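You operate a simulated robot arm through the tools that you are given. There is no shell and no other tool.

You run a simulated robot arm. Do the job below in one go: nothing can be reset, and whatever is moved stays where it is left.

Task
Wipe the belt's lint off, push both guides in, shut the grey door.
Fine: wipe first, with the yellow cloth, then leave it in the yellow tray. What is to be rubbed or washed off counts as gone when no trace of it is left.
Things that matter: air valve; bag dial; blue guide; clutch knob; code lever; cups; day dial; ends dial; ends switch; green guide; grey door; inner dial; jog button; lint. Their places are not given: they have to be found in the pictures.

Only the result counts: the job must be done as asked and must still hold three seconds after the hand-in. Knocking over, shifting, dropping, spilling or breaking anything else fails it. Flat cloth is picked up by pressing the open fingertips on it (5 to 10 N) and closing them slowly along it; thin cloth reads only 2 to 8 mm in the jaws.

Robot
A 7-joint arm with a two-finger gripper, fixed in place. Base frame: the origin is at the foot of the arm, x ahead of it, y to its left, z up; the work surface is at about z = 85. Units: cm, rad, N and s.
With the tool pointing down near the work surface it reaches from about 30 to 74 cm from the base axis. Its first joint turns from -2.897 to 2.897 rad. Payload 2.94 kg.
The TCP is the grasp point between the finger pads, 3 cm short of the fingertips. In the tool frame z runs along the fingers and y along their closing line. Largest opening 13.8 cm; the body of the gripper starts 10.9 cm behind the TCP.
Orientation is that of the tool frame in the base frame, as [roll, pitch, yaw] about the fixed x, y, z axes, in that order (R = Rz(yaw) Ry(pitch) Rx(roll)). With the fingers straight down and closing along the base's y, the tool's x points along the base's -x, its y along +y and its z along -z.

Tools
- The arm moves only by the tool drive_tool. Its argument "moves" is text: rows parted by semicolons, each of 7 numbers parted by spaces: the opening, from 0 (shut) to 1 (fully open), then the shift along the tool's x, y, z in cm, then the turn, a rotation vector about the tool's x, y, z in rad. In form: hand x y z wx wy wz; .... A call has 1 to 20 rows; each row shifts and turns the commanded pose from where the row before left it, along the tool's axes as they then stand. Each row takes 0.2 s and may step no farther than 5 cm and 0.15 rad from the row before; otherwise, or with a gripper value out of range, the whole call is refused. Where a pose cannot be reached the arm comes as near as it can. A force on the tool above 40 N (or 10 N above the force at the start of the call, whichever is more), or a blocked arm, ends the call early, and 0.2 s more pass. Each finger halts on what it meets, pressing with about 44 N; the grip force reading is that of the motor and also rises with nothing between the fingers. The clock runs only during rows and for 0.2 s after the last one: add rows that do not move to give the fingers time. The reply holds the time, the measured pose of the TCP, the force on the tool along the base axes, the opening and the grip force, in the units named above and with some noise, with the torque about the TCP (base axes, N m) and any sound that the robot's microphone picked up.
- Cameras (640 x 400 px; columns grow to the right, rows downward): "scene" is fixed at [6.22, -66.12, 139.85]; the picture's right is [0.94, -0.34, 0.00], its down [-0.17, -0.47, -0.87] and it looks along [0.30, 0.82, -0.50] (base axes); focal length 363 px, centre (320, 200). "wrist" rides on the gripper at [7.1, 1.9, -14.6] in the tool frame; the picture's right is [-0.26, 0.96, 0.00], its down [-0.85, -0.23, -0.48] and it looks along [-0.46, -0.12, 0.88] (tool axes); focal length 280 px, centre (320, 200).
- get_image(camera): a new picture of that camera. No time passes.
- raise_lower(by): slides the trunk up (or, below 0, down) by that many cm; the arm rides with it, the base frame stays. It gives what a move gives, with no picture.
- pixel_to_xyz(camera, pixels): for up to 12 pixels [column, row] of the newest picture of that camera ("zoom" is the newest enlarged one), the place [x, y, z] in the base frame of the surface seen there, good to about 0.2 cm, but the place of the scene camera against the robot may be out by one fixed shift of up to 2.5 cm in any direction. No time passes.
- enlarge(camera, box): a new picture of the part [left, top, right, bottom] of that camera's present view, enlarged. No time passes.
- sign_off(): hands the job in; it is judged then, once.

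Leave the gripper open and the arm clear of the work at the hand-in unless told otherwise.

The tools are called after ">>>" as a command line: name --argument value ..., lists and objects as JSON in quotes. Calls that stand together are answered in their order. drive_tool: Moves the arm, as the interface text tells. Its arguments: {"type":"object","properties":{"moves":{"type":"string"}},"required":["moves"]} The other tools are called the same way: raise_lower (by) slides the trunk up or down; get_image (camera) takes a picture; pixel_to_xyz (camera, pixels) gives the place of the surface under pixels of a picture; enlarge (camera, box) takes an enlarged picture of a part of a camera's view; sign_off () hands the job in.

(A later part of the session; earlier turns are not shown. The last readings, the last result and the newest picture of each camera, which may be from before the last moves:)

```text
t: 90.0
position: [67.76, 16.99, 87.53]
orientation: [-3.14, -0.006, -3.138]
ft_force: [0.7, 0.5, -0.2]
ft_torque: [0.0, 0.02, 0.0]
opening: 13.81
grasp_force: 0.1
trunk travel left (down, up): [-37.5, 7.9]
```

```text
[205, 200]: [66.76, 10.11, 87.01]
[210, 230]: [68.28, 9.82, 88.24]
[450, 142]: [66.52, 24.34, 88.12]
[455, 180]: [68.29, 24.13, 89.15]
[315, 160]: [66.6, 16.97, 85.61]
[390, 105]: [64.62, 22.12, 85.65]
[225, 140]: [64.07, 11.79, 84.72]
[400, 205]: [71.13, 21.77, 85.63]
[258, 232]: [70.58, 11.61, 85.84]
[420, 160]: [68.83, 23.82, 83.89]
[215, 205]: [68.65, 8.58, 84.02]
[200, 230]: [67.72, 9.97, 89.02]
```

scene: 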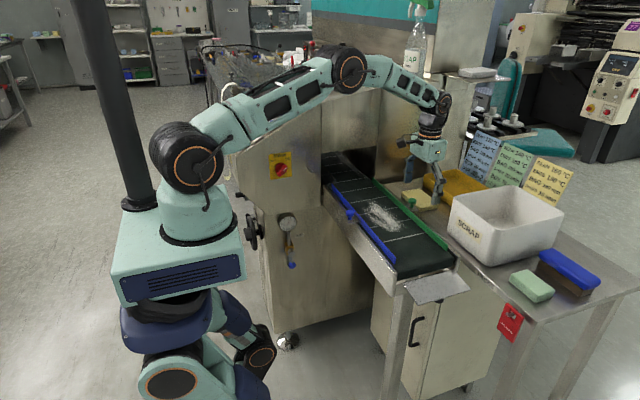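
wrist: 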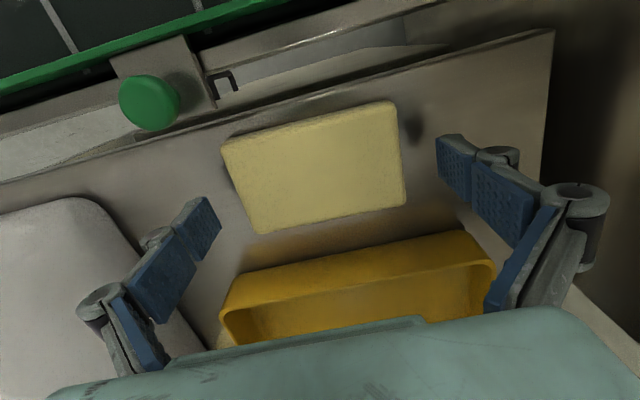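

At full opening the tips sit only about 0.6 below the TCP (they swing down as they close; about 2.1 at the pad's width). So I must go lower: TCP ≈86.4 gives tips ≈84.3 when gripping at 10.2. I'll do that and close.

>>> drive_tool --moves "1 0 0.1 0.6 0 0 0; 1 0 0 0.5 0 0 0; 0.88 0 0 0 0 0 0; 0.82 0 0 0 0 0 0; 0.78 0 0 0 0 0 0; 0.75 0 0 0 0 0 0; 0.75 0 0 0 0 0 0"

>>> get_image --camera "wrist"

```text
t: 91.6
position: [67.74, 17.21, 86.47]
orientation: [-3.14, -0.005, -3.136]
ft_force: [1.0, -0.1, 2.0]
ft_torque: [0.02, 0.04, -0.06]
opening: 10.87
grasp_force: 44.4
trunk travel left (down, up): [-37.5, 7.9]
```

```text
taken
```

wrist: 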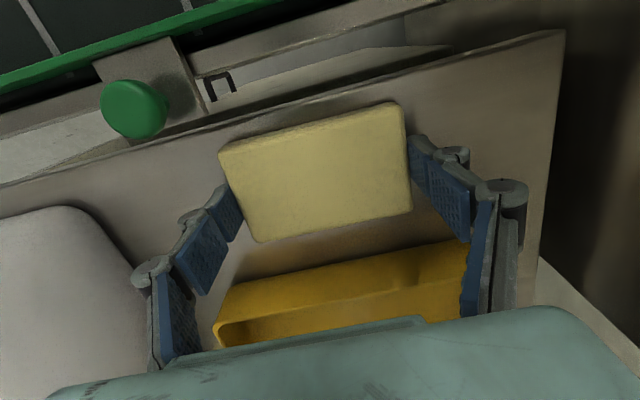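

Gripped at 10.87 with 44 N. I'll lift it and check.

>>> drive_tool --moves "0.7 0 0 -0.5 0 0 0; 0.7 0 0 -2 0 0 0; 0.7 0 0 -4 0 0 0; 0.7 0 0 -4 0 0 0; 0.7 0 0 0 0 0 0"

>>> get_image --camera "wrist"

>>> get_image --camera "scene"

```text
t: 92.8
position: [67.77, 17.17, 97.14]
orientation: [-3.14, -0.007, -3.137]
ft_force: [0.7, -0.2, -0.6]
ft_torque: [0.02, -0.01, -0.01]
opening: 10.88
grasp_force: 43.9
trunk travel left (down, up): [-37.5, 7.9]
```

```text
taken
```

wrist: 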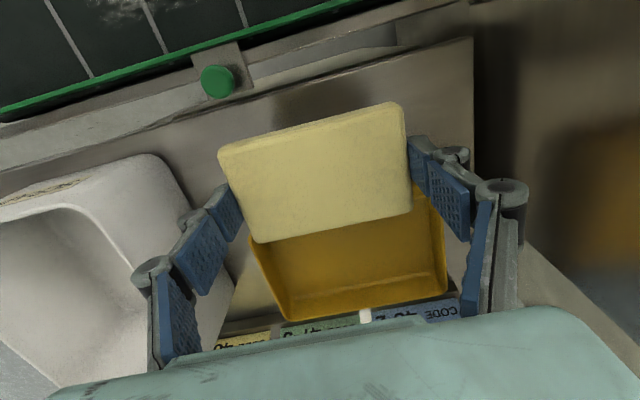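

```text
taken
```

scene: 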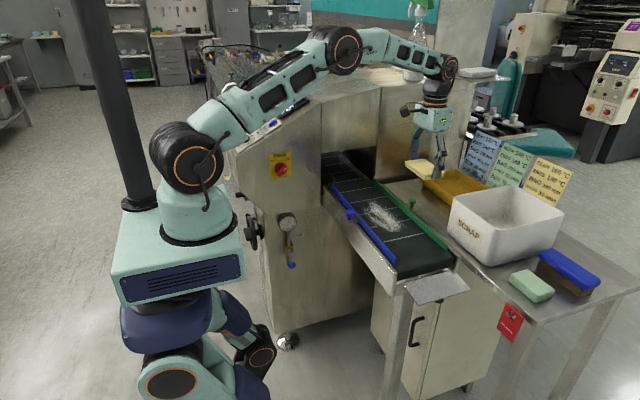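

The cloth is held; its bottom is 2.5 below the TCP, so contact with the belt comes at TCP ≈88.4. I'll move over the belt to (48.2, −1.5), and check.

>>> drive_tool --moves "0.7 3.27 -3.12 0 0 0 0; 0.7 3.27 -3.12 0 0 0 0; 0.7 3.27 -3.12 0 0 0 0; 0.7 3.27 -3.12 0 0 0 0; 0.7 3.27 -3.12 0 0 0 0; 0.7 3.27 -3.12 0 0 0 0; 0.7 0 0 4 0 0 0; 0.7 0 0 0 0 0 0"

>>> get_image --camera "wrist"

```text
t: 94.6
position: [48.24, -1.67, 93.14]
orientation: [-3.139, -0.007, -3.138]
ft_force: [-0.2, 0.2, -0.5]
ft_torque: [-0.04, 0.02, -0.02]
opening: 10.85
grasp_force: 43.9
trunk travel left (down, up): [-37.5, 7.9]
```

```text
taken
```

wrist: 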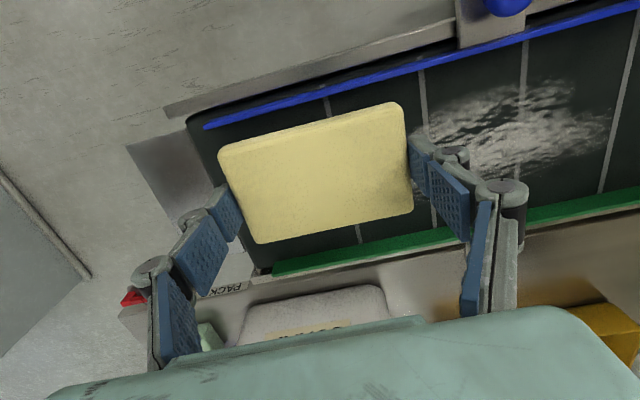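

>>> pixel_to_xyz --camera "wrist" --pixels '[[300, 103], [300, 110], [560, 35], [560, 45], [450, 233], [550, 214], [430, 130], [605, 120], [560, 85], [490, 170], [500, 178], [225, 165]]'

```text
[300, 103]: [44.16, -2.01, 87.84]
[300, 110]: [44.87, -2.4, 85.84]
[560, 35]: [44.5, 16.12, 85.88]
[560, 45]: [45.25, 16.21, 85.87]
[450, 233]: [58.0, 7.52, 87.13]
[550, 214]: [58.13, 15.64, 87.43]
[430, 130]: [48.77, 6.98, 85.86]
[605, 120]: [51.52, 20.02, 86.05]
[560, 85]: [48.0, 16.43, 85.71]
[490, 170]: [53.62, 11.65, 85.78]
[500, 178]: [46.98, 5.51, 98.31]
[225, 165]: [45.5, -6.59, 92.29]
```

Blue guide's inner face is at x≈44.3 and green's at ≈57.9, so pad centres of 48.2 to 53.9 fit. I'll lower to contact.

>>> drive_tool --moves "0.7 0 0 4 0 0 0; 0.7 0 0 0.6 0 0 0; 0.7 0 0 0.3 0 0 0; 0.7 0 0 0 0 0 0"

```text
t: 95.6
position: [48.25, -1.47, 88.61]
orientation: [-3.139, -0.002, -3.138]
ft_force: [-2.3, 0.2, 23.7]
ft_torque: [0.16, 0.42, -0.04]
opening: 10.9
grasp_force: 44.1
trunk travel left (down, up): [-37.5, 7.9]
```

Contact at 23.7 N; I'll ease by 0.2 and stroke along +y down the left strip.

>>> drive_tool --moves "0.7 0 0 -0.2 0 0 0; 0.7 0 1.6 0 0 0 0; 0.7 0 1.6 0 0 0 0; 0.7 0 1.6 0 0 0 0; 0.7 0 1.6 0 0 0 0; 0.7 0 1.6 0 0 0 0; 0.7 0 1.6 0 0 0 0; 0.7 0 1.6 0 0 0 0; 0.7 0 1.6 0 0 0 0; 0.7 0 1.6 0 0 0 0; 0.7 0 1.6 0 0 0 0; 0.7 0 1.6 0 0 0 0; 0.7 0 1.6 0 0 0 0; 0.7 0 1.6 0 0 0 0; 0.7 0 1.6 0 0 0 0; 0.7 0 1.2 0 0 0 0; 0.7 0 0 0 0 0 0"

>>> get_image --camera "scene"

>>> get_image --camera "wrist"

```text
t: 99.2
position: [48.03, 22.08, 88.51]
orientation: [3.14, -0.006, -3.137]
ft_force: [0.1, -7.9, 14.4]
ft_torque: [-0.49, 0.02, -0.05]
opening: 10.87
grasp_force: 43.7
trunk travel left (down, up): [-37.5, 7.9]
```

```text
taken
```

scene: 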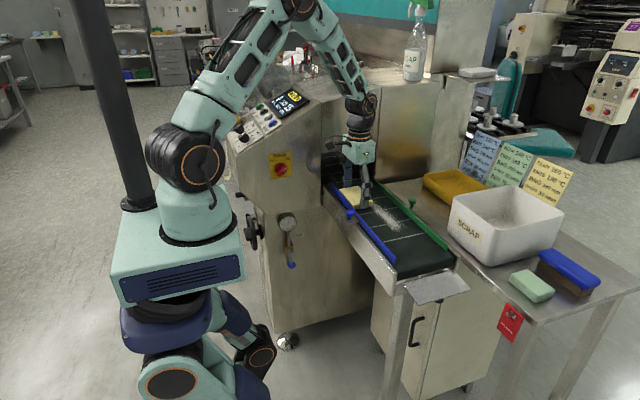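

```text
taken
```

wrist: 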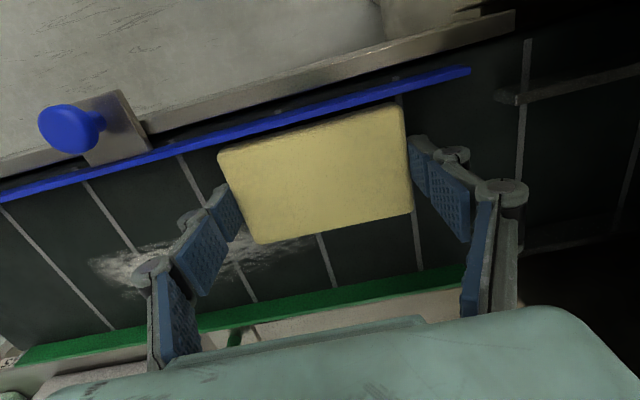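

The strip is clean behind the pad. I'll shift to x≈53.9 and stroke back to y≈−2.

>>> drive_tool --moves "0.7 -1.45 0 0 0 0 0; 0.7 -1.45 0 0 0 0 0; 0.7 -1.45 0 0 0 0 0; 0.7 -1.35 0 0 0 0 0; 0.7 0 -1.7 0 0 0 0; 0.7 0 -1.7 0 0 0 0; 0.7 0 -1.7 0 0 0 0; 0.7 0 -1.7 0 0 0 0; 0.7 0 -1.7 0 0 0 0; 0.7 0 -1.7 0 0 0 0; 0.7 0 -1.7 0 0 0 0; 0.7 0 -1.7 0 0 0 0; 0.7 0 -1.7 0 0 0 0; 0.7 0 -1.7 0 0 0 0; 0.7 0 -1.7 0 0 0 0; 0.7 0 -1.7 0 0 0 0; 0.7 0 -1.7 0 0 0 0; 0.7 0 -1.7 0 0 0 0; 0.7 0 0 0 0 0 0"

>>> get_image --camera "wrist"

>>> enlarge --camera "scene" --box '[310, 140, 470, 290]'

```text
t: 103.2
position: [53.85, -1.9, 88.43]
orientation: [-3.138, -0.007, -3.14]
ft_force: [-1.2, 4.3, 10.3]
ft_torque: [0.42, -0.08, 0.03]
opening: 10.84
grasp_force: 44.1
trunk travel left (down, up): [-37.5, 7.9]
```

```text
taken
```

wrist: 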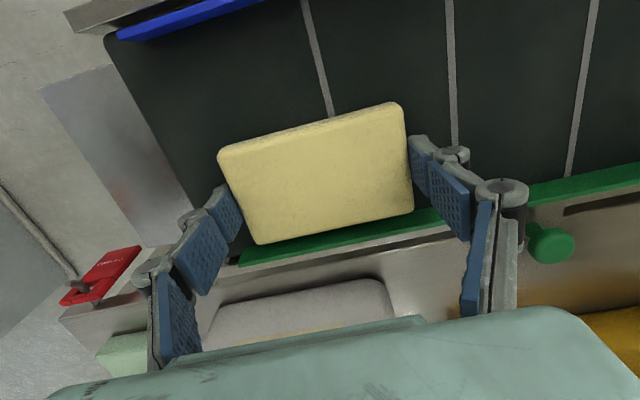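

```text
2.67 times, centred on (390, 215) of scene
```

zoom: 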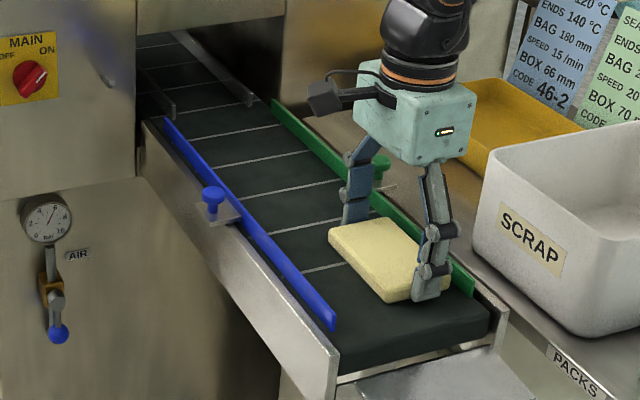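

It looks clean. I'll make one more middle pass at x≈51 to be safe, then lift and inspect the belt.

>>> drive_tool --moves "0.7 1.4 0 0 0 0 0; 0.7 1.4 0 0 0 0 0; 0.7 0 1.7 0 0 0 0; 0.7 0 1.7 0 0 0 0; 0.7 0 1.7 0 0 0 0; 0.7 0 1.7 0 0 0 0; 0.7 0 1.7 0 0 0 0; 0.7 0 1.7 0 0 0 0; 0.7 0 1.7 0 0 0 0; 0.7 0 1.7 0 0 0 0; 0.7 0 1.7 0 0 0 0; 0.7 0 1.7 0 0 0 0; 0.7 0 1.7 0 0 0 0; 0.7 0 1.7 0 0 0 0; 0.7 0 1.7 0 0 0 0; 0.7 0 0 -3 0 0 0; 0.7 0 0 -4 0 0 0; 0.7 0 0 -4 0 0 0; 0.7 0 0 0 0 0 0"

>>> get_image --camera "wrist"

>>> enlarge --camera "scene" --box '[310, 140, 470, 290]'

```text
t: 107.2
position: [51.12, 20.57, 99.45]
orientation: [-3.138, -0.006, -3.14]
ft_force: [-0.5, 0.3, -0.2]
ft_torque: [0.01, -0.03, 0.0]
opening: 10.82
grasp_force: 44.1
trunk travel left (down, up): [-37.5, 7.9]
```

```text
taken
```

wrist: 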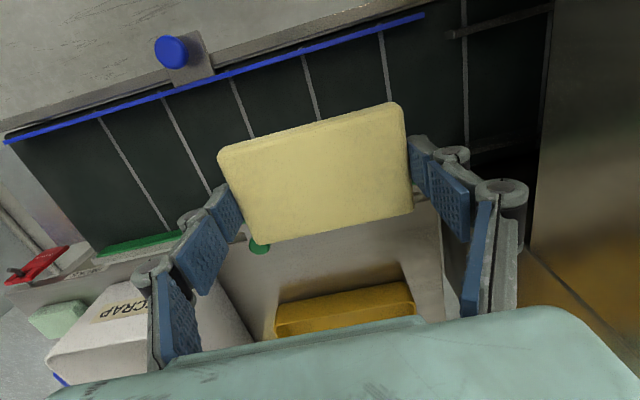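

```text
2.67 times, centred on (390, 215) of scene
```

zoom: 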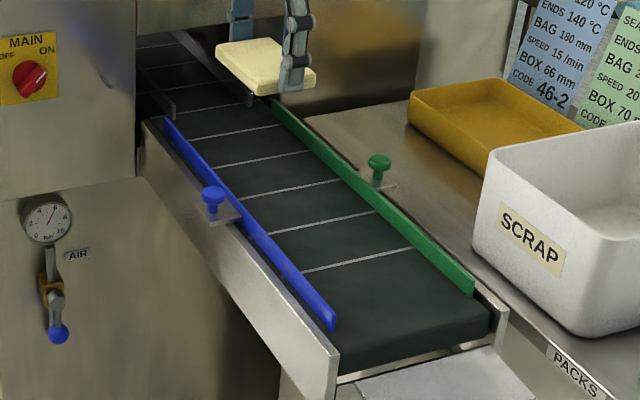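

The belt is clean. Now to the tray: I'll move out to x≈70, tilt the fingers outward by 0.45 for reach, then extend over the tray.

>>> drive_tool --moves "0.7 -4.72 -0.9 -0.5 0 0 0; 0.7 -4.72 -0.9 -0.5 0 0 0; 0.7 -4.72 -0.9 -0.5 0 0 0; 0.7 -4.72 -0.9 -0.5 0 0 0; 0.7 0 0 0 0 -0.15 0; 0.7 0 0 0 0 -0.15 0; 0.7 0 0 0 0 -0.15 0; 0.7 -3 0 1.45 0 0 0; 0.7 -3 0 1.45 0 0 0; 0.7 -3 0 1.45 0 0 0; 0.7 0 0 0 0 0 0"

>>> get_image --camera "wrist"

>>> get_image --camera "scene"

```text
t: 109.6
position: [80.07, 16.71, 101.52]
orientation: [-3.137, 0.443, -3.138]
ft_force: [-0.5, -0.6, -0.9]
ft_torque: [0.02, 0.05, -0.01]
opening: 10.86
grasp_force: 44.1
trunk travel left (down, up): [-37.5, 7.9]
```

```text
taken
```

wrist: 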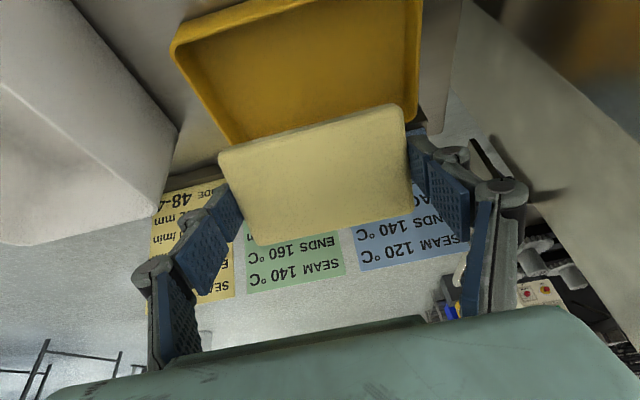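

```text
taken
```

scene: 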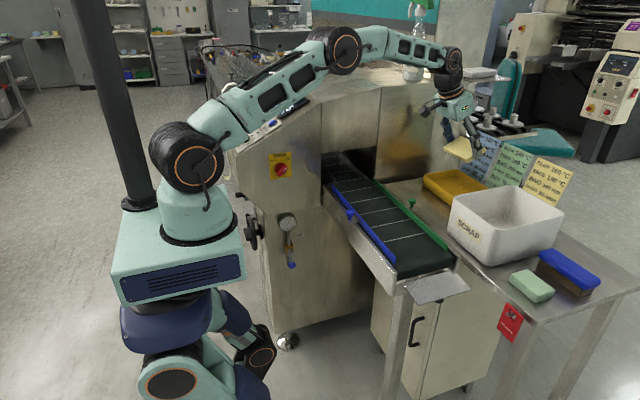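

At (80, 16.7, 101.5) over the tray with no problem. I'll descend to TCP z≈90.

>>> drive_tool --moves "0.7 1.64 0 3.46 0 0 0; 0.7 1.64 0 3.46 0 0 0; 0.7 1.64 0 3.46 0 0 0; 0.7 0 0 0 0 0 0"

>>> get_image --camera "wrist"

>>> enlarge --camera "scene" --box '[390, 100, 550, 220]'

```text
t: 110.6
position: [80.24, 16.85, 89.67]
orientation: [-3.138, 0.443, -3.139]
ft_force: [0.7, -0.2, -0.5]
ft_torque: [0.04, 0.0, 0.01]
opening: 10.88
grasp_force: 43.8
trunk travel left (down, up): [-37.5, 7.9]
```

```text
taken
```

wrist: 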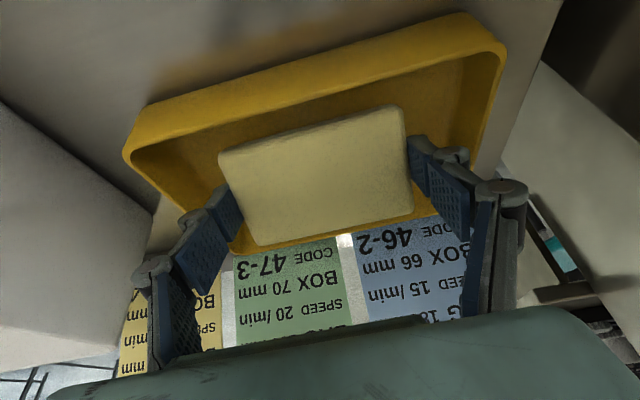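

```text
3.33 times, centred on (470, 160) of scene
```

zoom: 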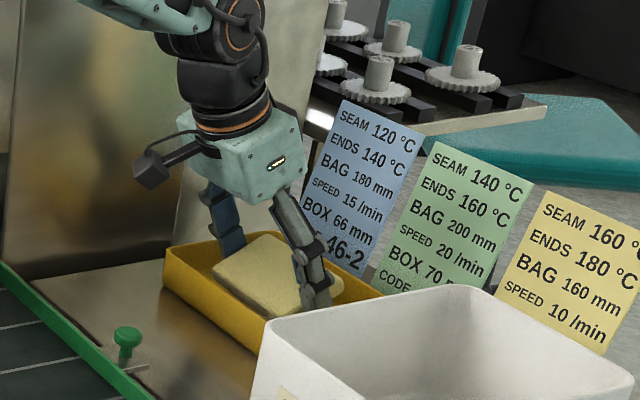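

The pad is inside the tray. I'll lower slightly to touch, then open gently.

>>> drive_tool --moves "0.7 0.2 0 0.4 0 0 0; 0.7 0.2 0 0.4 0 0 0; 0.7 0 0 0 0 0 0"

```text
t: 111.4
position: [80.04, 16.84, 88.76]
orientation: [-3.137, 0.443, -3.137]
ft_force: [0.4, 0.2, 0.4]
ft_torque: [-0.01, 0.01, -0.02]
opening: 10.83
grasp_force: 44.2
trunk travel left (down, up): [-37.5, 7.9]
```

>>> drive_tool --moves "0.7 0.13 0 0.27 0 0 0; 0.8 0 0 0 0 0 0; 0.86 0 0 0 0 0 0; 0.9 0 0 0 0 0 0; 0.9 0 0 0 0 0 0"

>>> get_image --camera "wrist"

```text
t: 112.6
position: [79.97, 16.79, 88.51]
orientation: [-3.137, 0.444, -3.138]
ft_force: [0.2, 0.3, -0.5]
ft_torque: [-0.01, -0.03, 0.04]
opening: 12.41
grasp_force: 0.1
trunk travel left (down, up): [-37.5, 7.9]
```

```text
taken
```

wrist: 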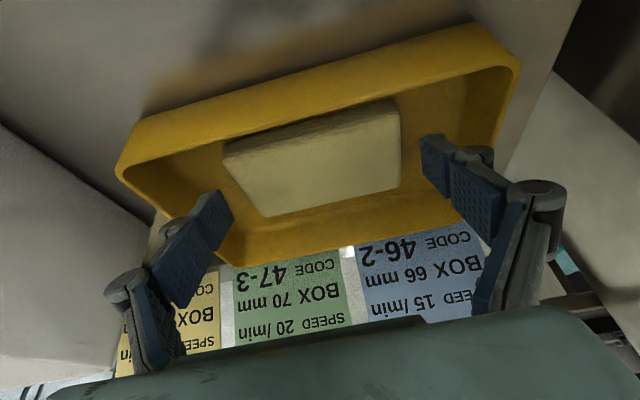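

The cloth rests flat in the tray. I'll back straight up, then pull in and untilt.

>>> drive_tool --moves "0.9 -0.43 0 -0.9 0 0 0; 0.9 -1.7 0 -3.6 0 0 0; 0.9 -1.7 0 -3.6 0 0 0; 0.9 -1.7 0 -3.6 0 0 0; 0.9 3 0 -1.45 0 0 0; 0.9 3 0 -1.45 0 0 0; 0.9 3 0 -1.45 0 0 0; 0.9 3 0 -1.45 0 0 0; 0.9 3 0 -1.45 0 0 0; 0.9 0 0 0 0 0.15 0; 0.9 0 0 0 0 0.15 0; 0.9 0 0 0 0 0.145 0; 0.9 0 0 0 0 0 0"

>>> get_image --camera "wrist"

>>> get_image --camera "scene"

```text
t: 115.4
position: [63.39, 16.72, 101.59]
orientation: [-3.139, -0.004, -3.139]
ft_force: [-0.1, -0.5, -0.5]
ft_torque: [0.01, 0.05, -0.04]
opening: 12.43
grasp_force: 0.0
trunk travel left (down, up): [-37.5, 7.9]
```

```text
taken
```

wrist: 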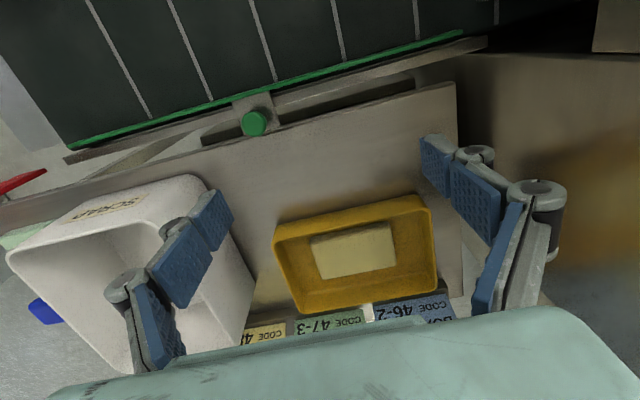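

```text
taken
```

scene: 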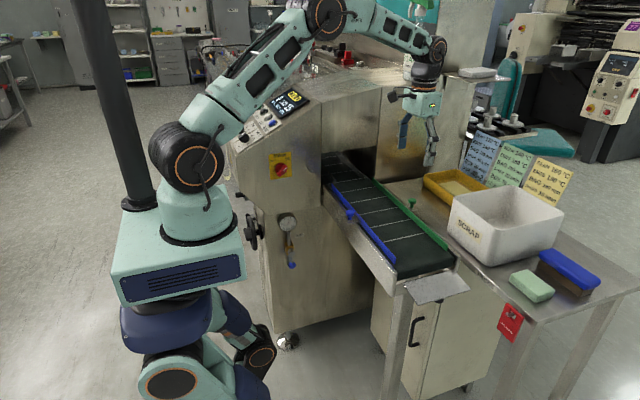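

Cloth in the tray. Next the green guide: I'll measure its knob, bracket and the guide faces.

>>> enlarge --camera "wrist" --box '[180, 40, 340, 160]'

>>> pixel_to_xyz --camera "wrist" --pixels '[[253, 123], [243, 122], [265, 122], [255, 101], [240, 108], [270, 98], [222, 103], [300, 84], [320, 100], [220, 122], [457, 38], [75, 145]]'

>>> pixel_to_xyz --camera "scene" --pixels '[[337, 178], [339, 183], [366, 176], [370, 179], [350, 213], [350, 219], [411, 202], [412, 208], [340, 190], [372, 182], [393, 257], [456, 262]]'

```text
3.33 times, centred on (260, 100) of wrist
```

zoom: 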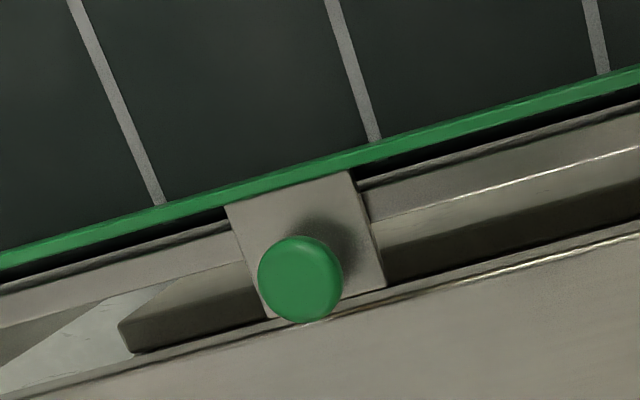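

```text
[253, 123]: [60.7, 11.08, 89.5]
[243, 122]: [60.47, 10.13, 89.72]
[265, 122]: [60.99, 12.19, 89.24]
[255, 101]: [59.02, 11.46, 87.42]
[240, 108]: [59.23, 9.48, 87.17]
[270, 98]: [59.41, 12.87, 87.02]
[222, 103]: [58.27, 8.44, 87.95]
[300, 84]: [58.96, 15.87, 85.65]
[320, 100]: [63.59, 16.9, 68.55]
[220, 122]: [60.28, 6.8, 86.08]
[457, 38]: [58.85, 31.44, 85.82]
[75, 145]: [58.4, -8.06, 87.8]
```

```text
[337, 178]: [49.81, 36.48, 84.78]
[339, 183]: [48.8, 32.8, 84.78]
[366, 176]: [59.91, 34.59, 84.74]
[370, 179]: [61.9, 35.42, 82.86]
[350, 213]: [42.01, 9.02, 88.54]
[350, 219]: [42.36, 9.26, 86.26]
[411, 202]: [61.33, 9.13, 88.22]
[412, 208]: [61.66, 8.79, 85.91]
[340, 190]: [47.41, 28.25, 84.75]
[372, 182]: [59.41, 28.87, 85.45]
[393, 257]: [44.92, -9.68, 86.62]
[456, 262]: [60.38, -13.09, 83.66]
```

Green knob centre is (60.65, 11.1), head top 89.6, bracket 87.3, and the guide's inner face x≈57.9. I'll go above the knob, narrow the fingers to about 4 cm, and lower to TCP≈91 (tips ≈88).

>>> drive_tool --moves "0.6 2.74 -2.8 0 0 0 0; 0.35 0 -2.8 0 0 0 0; 0.3 0 0 0 0 0 0; 0.3 0 0 4 0 0 0; 0.3 0 0 0 0 0 0"

>>> get_image --camera "wrist"

>>> pixel_to_xyz --camera "scene" --pixels '[[364, 177], [363, 174], [362, 175], [335, 182], [334, 180], [336, 183]]'

```text
t: 116.6
position: [60.71, 11.28, 97.52]
orientation: [-3.14, -0.003, -3.138]
ft_force: [-0.1, -1.0, -0.3]
ft_torque: [-0.02, -0.05, -0.01]
opening: 4.11
grasp_force: 0.0
trunk travel left (down, up): [-37.5, 7.9]
```

```text
taken
```

wrist: 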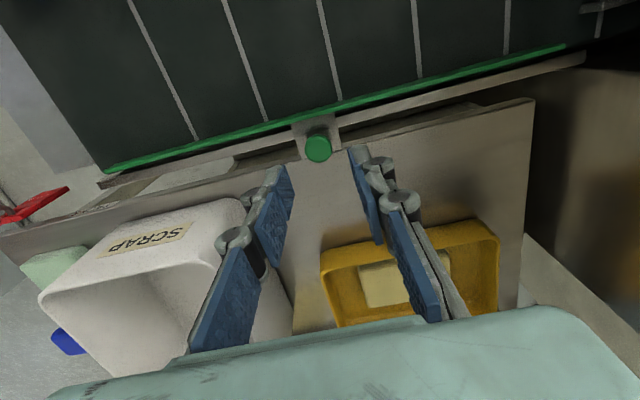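

```text
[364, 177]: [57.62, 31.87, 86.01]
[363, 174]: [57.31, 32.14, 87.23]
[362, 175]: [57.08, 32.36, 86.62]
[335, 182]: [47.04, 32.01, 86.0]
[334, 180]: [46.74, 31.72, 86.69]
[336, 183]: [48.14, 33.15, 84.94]
```

The tunnel rails are at about x 46.2 and 56.5, so each guide should move in roughly 2 cm. I'll lower onto the green knob and close.

>>> drive_tool --moves "0.3 0 -0.15 3.5 0 0 0; 0.3 0 0 2.5 0 0 0; 0.3 0 0 0.5 0 0 0; 0.2 0 0 0 0 0 0; 0.1 0 0 0 0 0 0; 0.1 0 0 0 0 0 0; 0.1 0 0 0 0 0 0"

>>> get_image --camera "wrist"

```text
t: 118.2
position: [60.63, 10.96, 91.18]
orientation: [-3.137, -0.002, -3.138]
ft_force: [-0.2, -4.1, -1.9]
ft_torque: [-0.09, -0.23, 0.0]
opening: 2.27
grasp_force: 45.5
trunk travel left (down, up): [-37.5, 7.9]
```

```text
taken
```

wrist: 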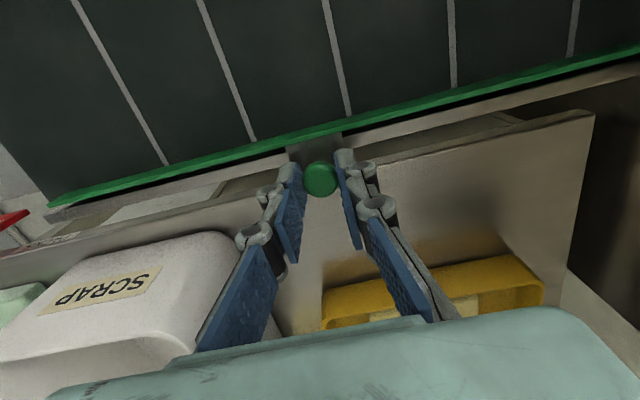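

The knob is gripped (2.27). I'll pull it inward (−x) in small steps.

>>> drive_tool --moves "0.1 0.4 0 0 0 0 0; 0.1 0.4 0 0 0 0 0; 0.1 0.4 0 0 0 0 0; 0.1 0 0 0 0 0 0"

```text
t: 119.2
position: [59.52, 11.14, 91.12]
orientation: [-3.139, -0.001, -3.137]
ft_force: [0.7, -5.0, -2.5]
ft_torque: [-0.13, -0.37, -0.04]
opening: 2.23
grasp_force: 45.6
trunk travel left (down, up): [-37.5, 7.9]
```

Moving freely. I'll continue until it stops.

>>> drive_tool --moves "0.1 0.4 0 0 0 0 0; 0.1 0.4 0 0 0 0 0; 0.1 0.3 0 0 0 0 0; 0.1 0 0 0 0 0 0"

>>> get_image --camera "wrist"

```text
t: 120.2
position: [58.23, 10.94, 91.19]
orientation: [-3.141, -0.002, -3.137]
ft_force: [0.7, -3.6, -1.6]
ft_torque: [-0.12, -0.38, 0.0]
opening: 2.28
grasp_force: 44.8
trunk travel left (down, up): [-37.5, 7.9]
```

```text
taken
```

wrist: 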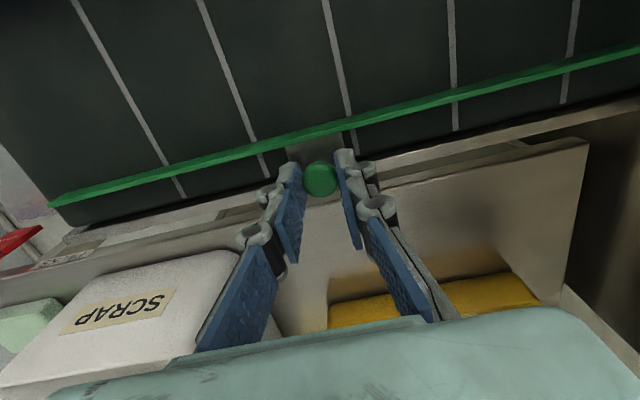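

No stop yet after 2.4 cm. I'll compare the guide with the tunnel rail before going on.

>>> enlarge --camera "scene" --box '[310, 140, 410, 220]'

>>> pixel_to_xyz --camera "wrist" --pixels '[[230, 152], [300, 135], [450, 95], [560, 68], [620, 52], [100, 190]]'

```text
5.00 times, centred on (360, 180) of scene
```

zoom: 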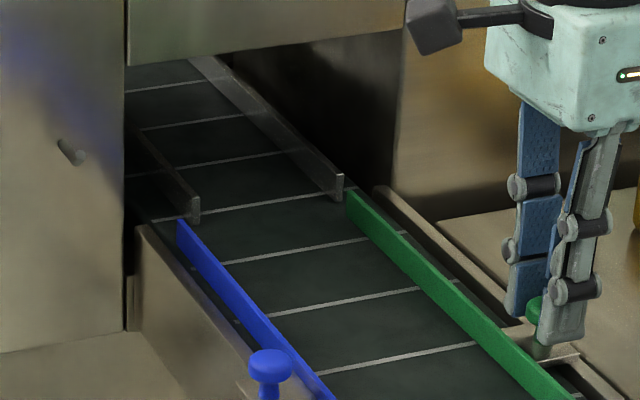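

```text
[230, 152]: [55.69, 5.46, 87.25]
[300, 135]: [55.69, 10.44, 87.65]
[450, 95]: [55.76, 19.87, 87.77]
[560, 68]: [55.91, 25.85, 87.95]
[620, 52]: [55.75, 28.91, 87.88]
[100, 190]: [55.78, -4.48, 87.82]
```

The guide now lines up with the tunnel rail. I'll nudge further in small steps to find the stop.

>>> drive_tool --moves "0.1 0.2 0 0 0 0 0; 0.1 0 0 0 0 0 0"

>>> drive_tool --moves "0.1 0.2 0 0 0 0 0; 0.1 0 0 0 0 0 0"

```text
t: 120.8
position: [58.17, 11.0, 91.06]
orientation: [-3.14, -0.001, -3.139]
ft_force: [5.3, -3.5, 0.2]
ft_torque: [-0.09, 0.37, -0.02]
opening: 2.22
grasp_force: 44.4
trunk travel left (down, up): [-37.5, 7.9]
```

```text
t: 121.4
position: [58.05, 10.95, 91.09]
orientation: [-3.14, 0.001, -3.138]
ft_force: [14.7, -3.8, -2.6]
ft_torque: [-0.1, -0.68, -0.03]
opening: 2.26
grasp_force: 45.1
trunk travel left (down, up): [-37.5, 7.9]
```

The force rises to 14.7 N at x≈58.1, so that's the stop (2.5 cm travel). I'll ease the load, release and lift.

>>> drive_tool --moves "0.1 -0.2 0 0 0 0 0; 0.17 0 0 0 0 0 0; 0.25 0 0 0 0 0 0; 0.3 0 0 0 0 0 0; 0.3 0 0 0 0 0 0; 0.3 0 0 -3 0 0 0; 0.3 0 0 -4 0 0 0; 0.3 0 0 0 0 0 0"

>>> get_image --camera "wrist"

```text
t: 123.2
position: [58.35, 10.99, 98.27]
orientation: [-3.141, -0.002, -3.137]
ft_force: [-0.2, -0.5, -0.2]
ft_torque: [-0.01, 0.02, 0.01]
opening: 4.13
grasp_force: 0.1
trunk travel left (down, up): [-37.5, 7.9]
```

```text
taken
```

wrist: 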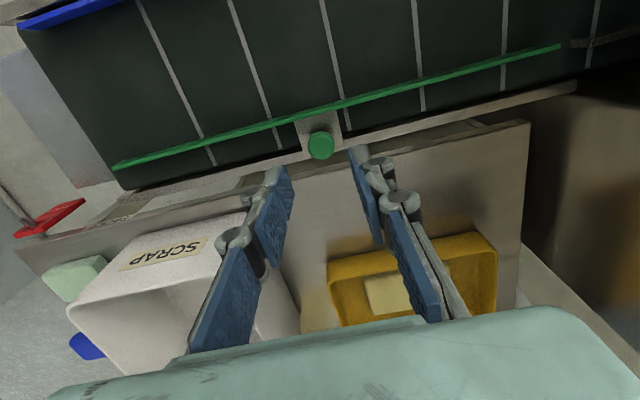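

The green guide is in. Now over to the blue knob at about (41.5, 10.9).

>>> drive_tool --moves "0.3 4.2 0 0 0 0 0; 0.3 4.2 0 0 0 0 0; 0.3 4.2 0 0 0 0 0; 0.3 4.2 0 0 0 0 0; 0.3 0 0 0 0 0 0"

>>> get_image --camera "wrist"

```text
t: 124.4
position: [41.15, 11.15, 97.89]
orientation: [-3.139, -0.003, -3.139]
ft_force: [0.3, 1.5, 0.8]
ft_torque: [0.05, 0.01, -0.02]
opening: 4.16
grasp_force: 0.1
trunk travel left (down, up): [-37.5, 7.9]
```

```text
taken
```

wrist: 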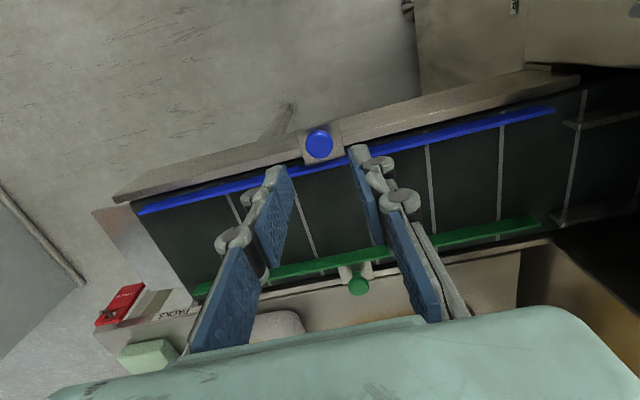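

>>> pixel_to_xyz --camera "wrist" --pixels '[[319, 144], [309, 144], [329, 144], [319, 134], [319, 154], [310, 160], [337, 135], [240, 183], [480, 237], [300, 268]]'

```text
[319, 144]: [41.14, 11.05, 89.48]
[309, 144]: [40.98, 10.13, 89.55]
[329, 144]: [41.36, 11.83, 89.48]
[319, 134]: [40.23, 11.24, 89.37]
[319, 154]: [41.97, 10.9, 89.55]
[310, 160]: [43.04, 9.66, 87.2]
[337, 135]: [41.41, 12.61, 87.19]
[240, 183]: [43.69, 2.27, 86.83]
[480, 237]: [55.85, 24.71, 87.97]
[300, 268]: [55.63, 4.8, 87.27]
```

Blue knob centre is (41.1, 11.0), directly under the TCP. I'll lower to 91.1 and close.

>>> drive_tool --moves "0.3 0 -0.1 3.5 0 0 0; 0.3 0 0 2.8 0 0 0; 0.3 0 0 0.5 0 0 0; 0.2 0 0 0 0 0 0; 0.1 0 0 0 0 0 0; 0.1 0 0 0 0 0 0; 0.1 0 0 0 0 0 0"

>>> drive_tool --moves "0.1 -0.4 0 0 0 0 0; 0.1 -0.4 0 0 0 0 0; 0.1 -0.4 0 0 0 0 0; 0.1 -0.4 0 0 0 0 0; 0.1 -0.4 0 0 0 0 0; 0.1 0 0 0 0 0 0"

```text
t: 126.0
position: [41.19, 11.06, 91.24]
orientation: [-3.137, -0.003, -3.138]
ft_force: [-0.2, 1.4, -4.8]
ft_torque: [0.02, -0.23, 0.01]
opening: 2.28
grasp_force: 44.6
trunk travel left (down, up): [-37.5, 7.9]
```

```text
t: 127.4
position: [43.33, 11.02, 91.27]
orientation: [-3.138, -0.002, -3.136]
ft_force: [-2.2, 12.7, -15.6]
ft_torque: [0.3, 0.83, 0.01]
opening: 2.28
grasp_force: 45.0
trunk travel left (down, up): [-37.5, 7.9]
```

Moved 2.1 cm, but side and vertical loads are building up (12.7 N, −15.6 N). I'll look before going on.

>>> get_image --camera "wrist"

>>> enlarge --camera "scene" --box '[310, 140, 450, 250]'

```text
taken
```

wrist: 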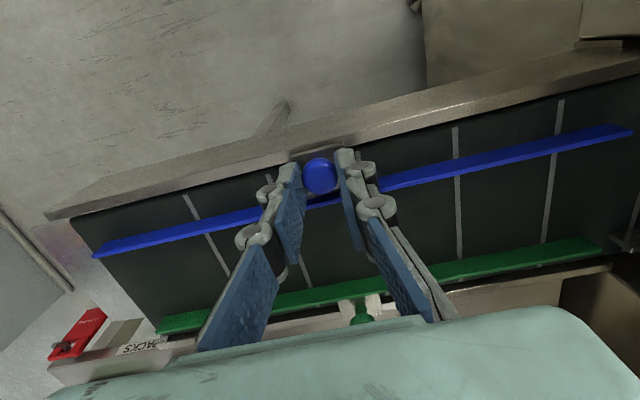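

```text
3.64 times, centred on (380, 195) of scene
```

zoom: 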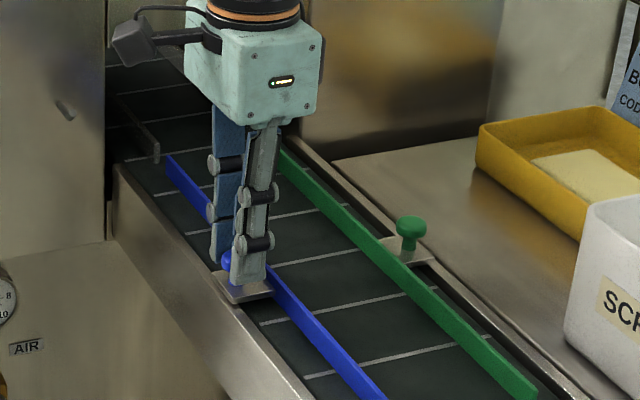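

It's sliding as expected; the loads come from the grip. I'll continue in small steps to the stop.

>>> drive_tool --moves "0.1 -0.2 0 0 0 0 0; 0.1 0 0 0 0 0 0"

>>> drive_tool --moves "0.1 -0.2 0 0 0 0 0; 0.1 0 0 0 0 0 0"

>>> drive_tool --moves "0.1 -0.2 0 0 0 0 0; 0.1 0 0 0 0 0 0"

```text
t: 128.0
position: [43.62, 11.01, 91.28]
orientation: [-3.139, -0.001, -3.137]
ft_force: [-2.3, 15.3, -12.9]
ft_torque: [0.33, 0.6, 0.02]
opening: 2.29
grasp_force: 45.5
trunk travel left (down, up): [-37.5, 7.9]
```

```text
t: 128.6
position: [43.67, 11.05, 91.19]
orientation: [-3.138, -0.005, -3.139]
ft_force: [-9.5, 14.0, -10.8]
ft_torque: [0.33, -0.05, 0.05]
opening: 2.27
grasp_force: 45.5
trunk travel left (down, up): [-37.5, 7.9]
```

```text
t: 129.2
position: [43.76, 10.98, 91.3]
orientation: [-3.137, -0.008, -3.138]
ft_force: [-19.1, 15.2, -11.3]
ft_torque: [0.36, 0.56, 0.02]
opening: 2.27
grasp_force: 45.1
trunk travel left (down, up): [-37.5, 7.9]
```

The stop is reached (19 N at x≈43.7, 2.5 cm travel). I'll ease off, release and lift.

>>> drive_tool --moves "0.1 0.3 0 0 0 0 0; 0.17 0 0 0 0 0 0; 0.25 0 0 0 0 0 0; 0.3 0 0 0 0 0 0; 0.3 0 0 0 0 0 0; 0.3 0 0 -3 0 0 0; 0.3 0 0 -4 0 0 0; 0.3 0 0 -4 0 0 0; 0.3 0 0 -4 0 0 0; 0.3 0 0 0 0 0 0"

>>> get_image --camera "wrist"

>>> get_image --camera "scene"

>>> enlarge --camera "scene" --box '[310, 140, 480, 310]'

```text
t: 131.4
position: [43.49, 11.03, 106.41]
orientation: [-3.14, -0.001, -3.138]
ft_force: [0.3, 0.2, -0.2]
ft_torque: [0.01, 0.02, 0.0]
opening: 4.15
grasp_force: 0.0
trunk travel left (down, up): [-37.5, 7.9]
```

```text
taken
```

wrist: 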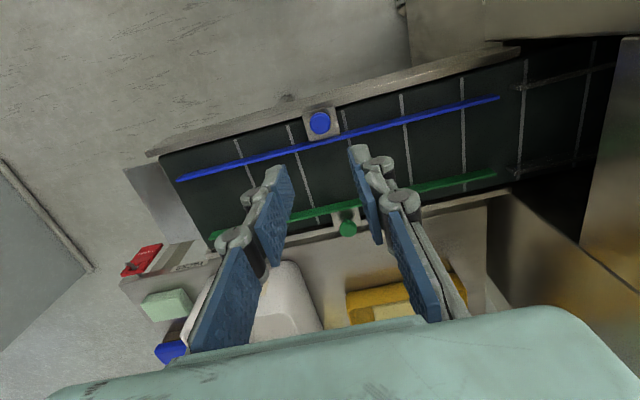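

```text
taken
```

scene: 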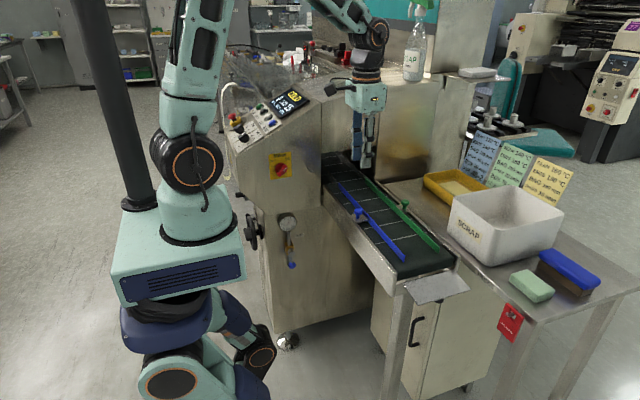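

```text
2.35 times, centred on (395, 225) of scene
```

zoom: 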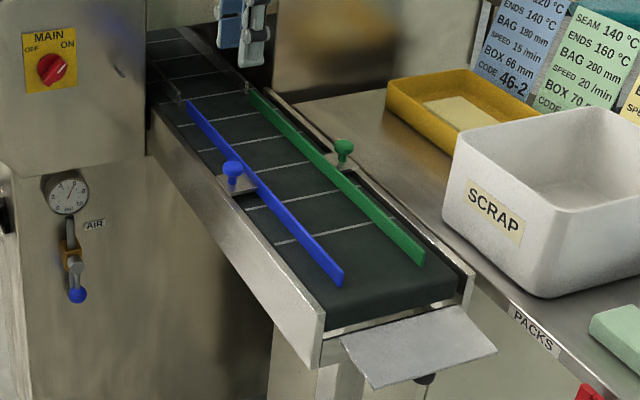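

Both guides are in, lined up with the rails. Now the flap: I'll move beyond the belt's end and turn the camera to face it from the front.

>>> drive_tool --moves "0.3 -0.5 -4.78 0 0 0 0; 0.3 -0.5 -4.78 0 0 0 0; 0.3 -0.5 -4.78 0 0 0 0; 0.3 -0.5 -4.78 0 0 0 0; 0.3 -0.5 -4.78 0 0 0 0; 0.3 -0.5 -4.78 0 0 0 0; 0.3 -0.5 -4.78 0 0 0 0; 0.3 -0.5 -4.78 0 0 0 0; 0.3 -0.5 -4.78 0 0 0 0; 0.3 -0.5 -4 0 0 0 0; 0.3 0 0 0 0 0 0"

>>> drive_tool --moves "0.3 0 0 0 0 0 -0.143; 0.3 0 0 0 0 0 -0.143; 0.3 0 0 0 0 0 -0.143; 0.3 0 0 0 0 0 -0.143; 0.3 0 0 0 0 0 -0.143; 0.3 0 0 0 0 0 -0.143; 0.3 0 0 0 0 0 -0.143; 0.3 0 0 0 0 0 -0.143; 0.3 0 0 0 0 0 -0.143; 0.3 0 0 0 0 0 -0.143; 0.3 0 0 0 0 0 -0.14; 0.3 0 0 0 0 0 0"

>>> get_image --camera "wrist"

```text
t: 133.8
position: [48.95, -36.0, 106.33]
orientation: [-3.14, -0.001, -3.138]
ft_force: [-0.1, 0.7, 0.3]
ft_torque: [-0.02, 0.01, 0.01]
opening: 4.15
grasp_force: 0.0
trunk travel left (down, up): [-37.5, 7.9]
```

```text
t: 136.4
position: [48.87, -36.04, 106.55]
orientation: [3.142, -0.001, -1.567]
ft_force: [0.8, -0.1, 0.2]
ft_torque: [0.01, 0.0, -0.02]
opening: 4.14
grasp_force: 0.0
trunk travel left (down, up): [-37.5, 7.9]
```

```text
taken
```

wrist: 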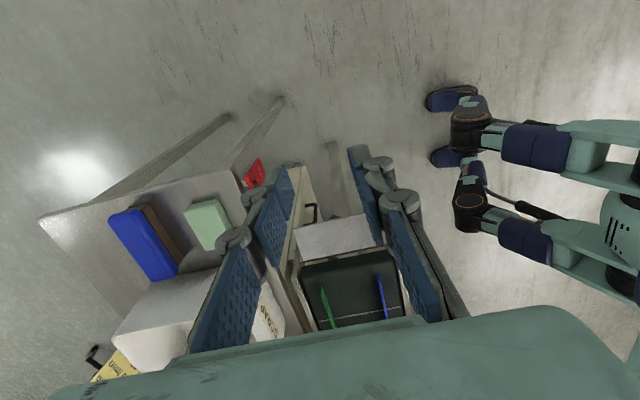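

>>> raise_lower --by -25

>>> drive_tool --moves "0.3 0 0 0 0 -0.15 0; 0.3 0 0 0 0 -0.15 0; 0.3 0 0 0 0 -0.15 0; 0.3 0 0 0 0 -0.15 0; 0.3 0 0 0 0 0 0"

>>> get_image --camera "wrist"

```text
t: 139.0
position: [48.77, -36.02, 81.51]
orientation: [3.14, -0.002, -1.568]
ft_force: [-0.2, -0.1, 0.3]
ft_torque: [-0.02, 0.0, 0.01]
opening: 4.14
grasp_force: 0.1
trunk travel left (down, up): [-12.5, 32.9]
```

```text
t: 140.2
position: [48.77, -36.11, 81.42]
orientation: [3.141, 0.598, -1.571]
ft_force: [-1.0, 0.3, -1.0]
ft_torque: [0.02, -0.01, 0.03]
opening: 4.14
grasp_force: 0.0
trunk travel left (down, up): [-12.5, 32.9]
```

```text
taken
```

wrist: 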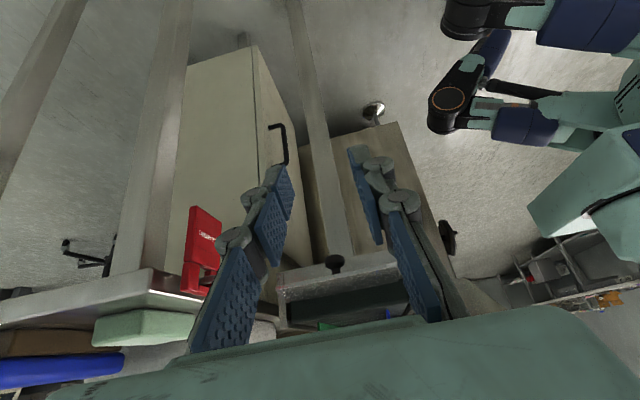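

The black knob shows at (333,262) on the underside of the flap's outer edge. I'll enlarge it.

>>> enlarge --camera "wrist" --box '[260, 220, 420, 330]'

>>> pixel_to_xyz --camera "wrist" --pixels '[[333, 262], [328, 264], [340, 262], [300, 280], [300, 290], [365, 265], [365, 280], [333, 280], [380, 255], [355, 262], [350, 295], [285, 300]]'

```text
3.64 times, centred on (340, 275) of wrist
```

zoom: 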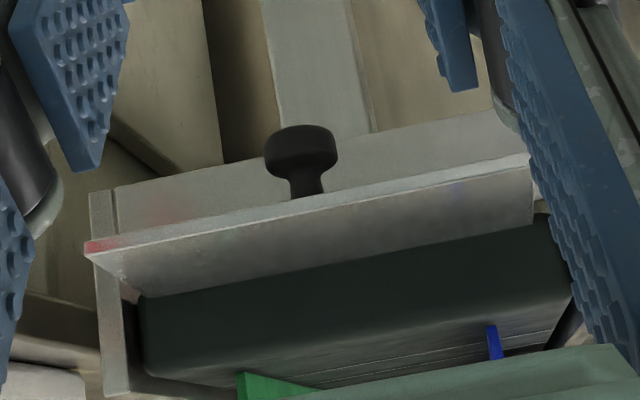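

```text
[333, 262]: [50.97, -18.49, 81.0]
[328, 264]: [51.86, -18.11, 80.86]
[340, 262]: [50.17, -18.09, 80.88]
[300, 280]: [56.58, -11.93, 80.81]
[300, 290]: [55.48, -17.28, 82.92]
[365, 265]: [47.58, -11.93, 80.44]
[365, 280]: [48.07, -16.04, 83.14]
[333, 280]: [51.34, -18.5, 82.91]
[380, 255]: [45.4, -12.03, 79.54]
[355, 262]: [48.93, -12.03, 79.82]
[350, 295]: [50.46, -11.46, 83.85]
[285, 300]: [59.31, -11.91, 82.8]
```

Confirmed: a hinged flap with hinge at about (y −12, z 82.7), reaching out to y≈−18.5, x 43.5–58.5, with the knob underneath at x≈51. I'll close the fingers and tilt the hand until they point along +y, keeping well away from the flap.

>>> drive_tool --moves "0.15 0 0 0 0 -0.15 0; 0 0 0 0 0 -0.15 0; 0 0 0 0 0 -0.15 0; 0 0 0 0 0 -0.15 0; 0 0 0 0 0 -0.15 0; 0 0 0 0 0 -0.15 0; 0 0 0 0 0 0 0"

>>> get_image --camera "wrist"

>>> get_image --camera "scene"

```text
t: 141.8
position: [44.42, -29.12, 86.67]
orientation: [-3.106, 1.155, -1.566]
ft_force: [0.2, 1.3, 0.7]
ft_torque: [-0.01, 0.01, 0.0]
opening: 0.01
grasp_force: 28.4
out of reach, approached as far as the arm can: row 1, 2, 3, 4, 5, 6
trunk travel left (down, up): [-12.5, 32.9]
```

```text
taken
```

wrist: 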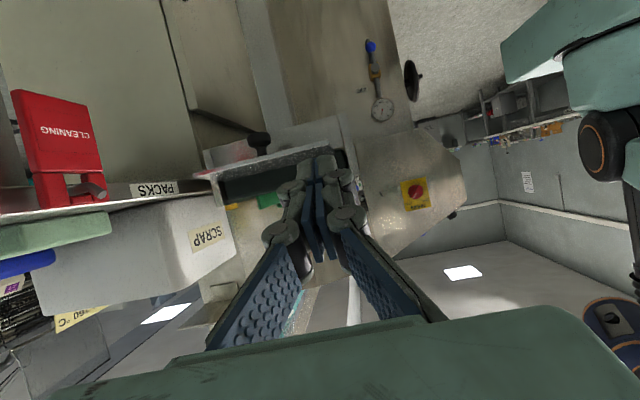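

```text
taken
```

scene: 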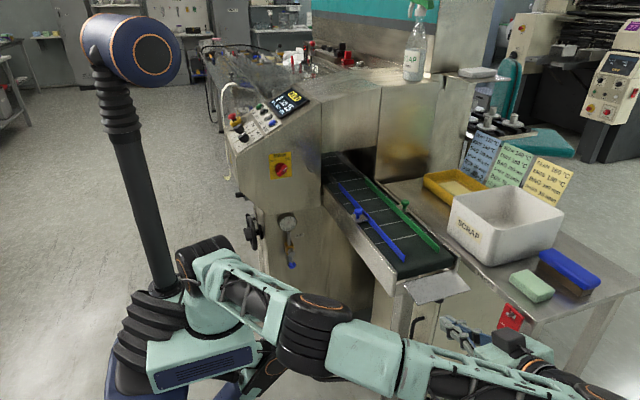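

The commanded pose was just beyond reach, since the hand was stretched too far out. Moving it closer to the belt (+y) brings it in, so I'll go to about y=−26, still clear of the flap.

>>> drive_tool --moves "0 0.4 0.3 3.37 0 0 0; 0 0.4 0.3 3.37 0 0 0; 0 0.4 0.3 3.37 0 0 0; 0 0 0 0 0 0 0; 0 0 0 0 0 0 0"

>>> get_image --camera "wrist"

>>> get_image --camera "scene"

```text
t: 143.0
position: [43.67, -20.21, 81.47]
orientation: [-3.093, 1.169, -1.562]
ft_force: [0.6, -0.4, -0.2]
ft_torque: [0.0, 0.01, -0.01]
opening: 0.01
grasp_force: 28.5
trunk travel left (down, up): [-12.5, 32.9]
```

```text
taken
```

wrist: 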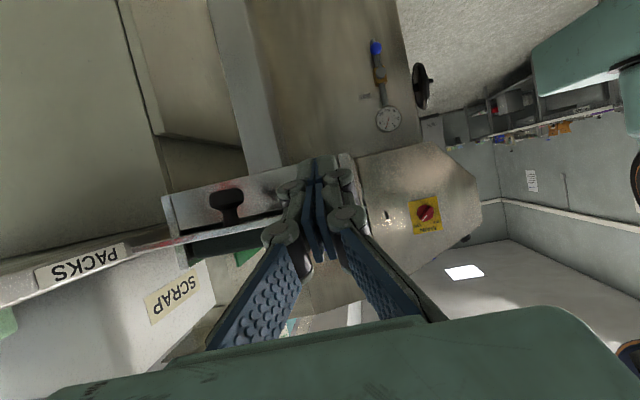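

```text
taken
```

scene: 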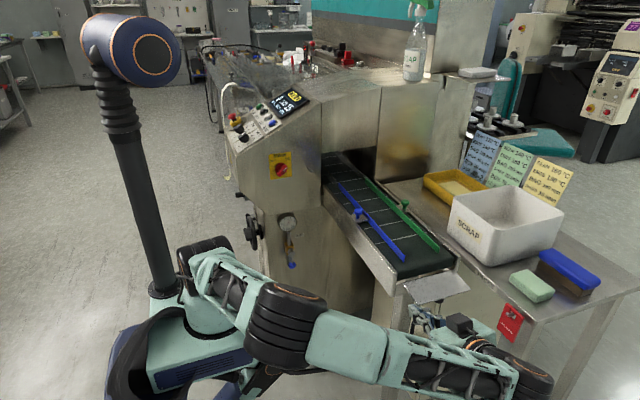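

The command reference reset to the reached pose: TCP (43.7, −20.2, 81.5), pitch 1.17, tips just under the flap's edge. I'll back out slightly, shift to x≈47.8, and try levelling the fingers more.

>>> drive_tool --moves "0 1.05 0 -1.2 0 0 0; 0 1.05 -2 -1.2 0 0 0; 0 0 -2.1 0 0 0 0; 0 0 0 0 0 -0.15 0; 0 0 0 0 0 -0.15 0; 0 0 0 0 0 0 0"

>>> get_image --camera "wrist"

```text
t: 144.4
position: [47.93, -23.42, 80.69]
orientation: [-2.954, 1.47, -1.419]
ft_force: [-0.7, 0.3, -0.1]
ft_torque: [0.02, 0.0, 0.04]
opening: 0.0
grasp_force: 28.6
trunk travel left (down, up): [-12.5, 32.9]
```

```text
taken
```

wrist: 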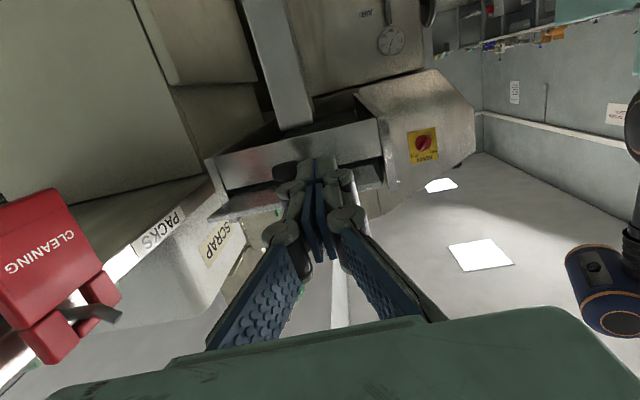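

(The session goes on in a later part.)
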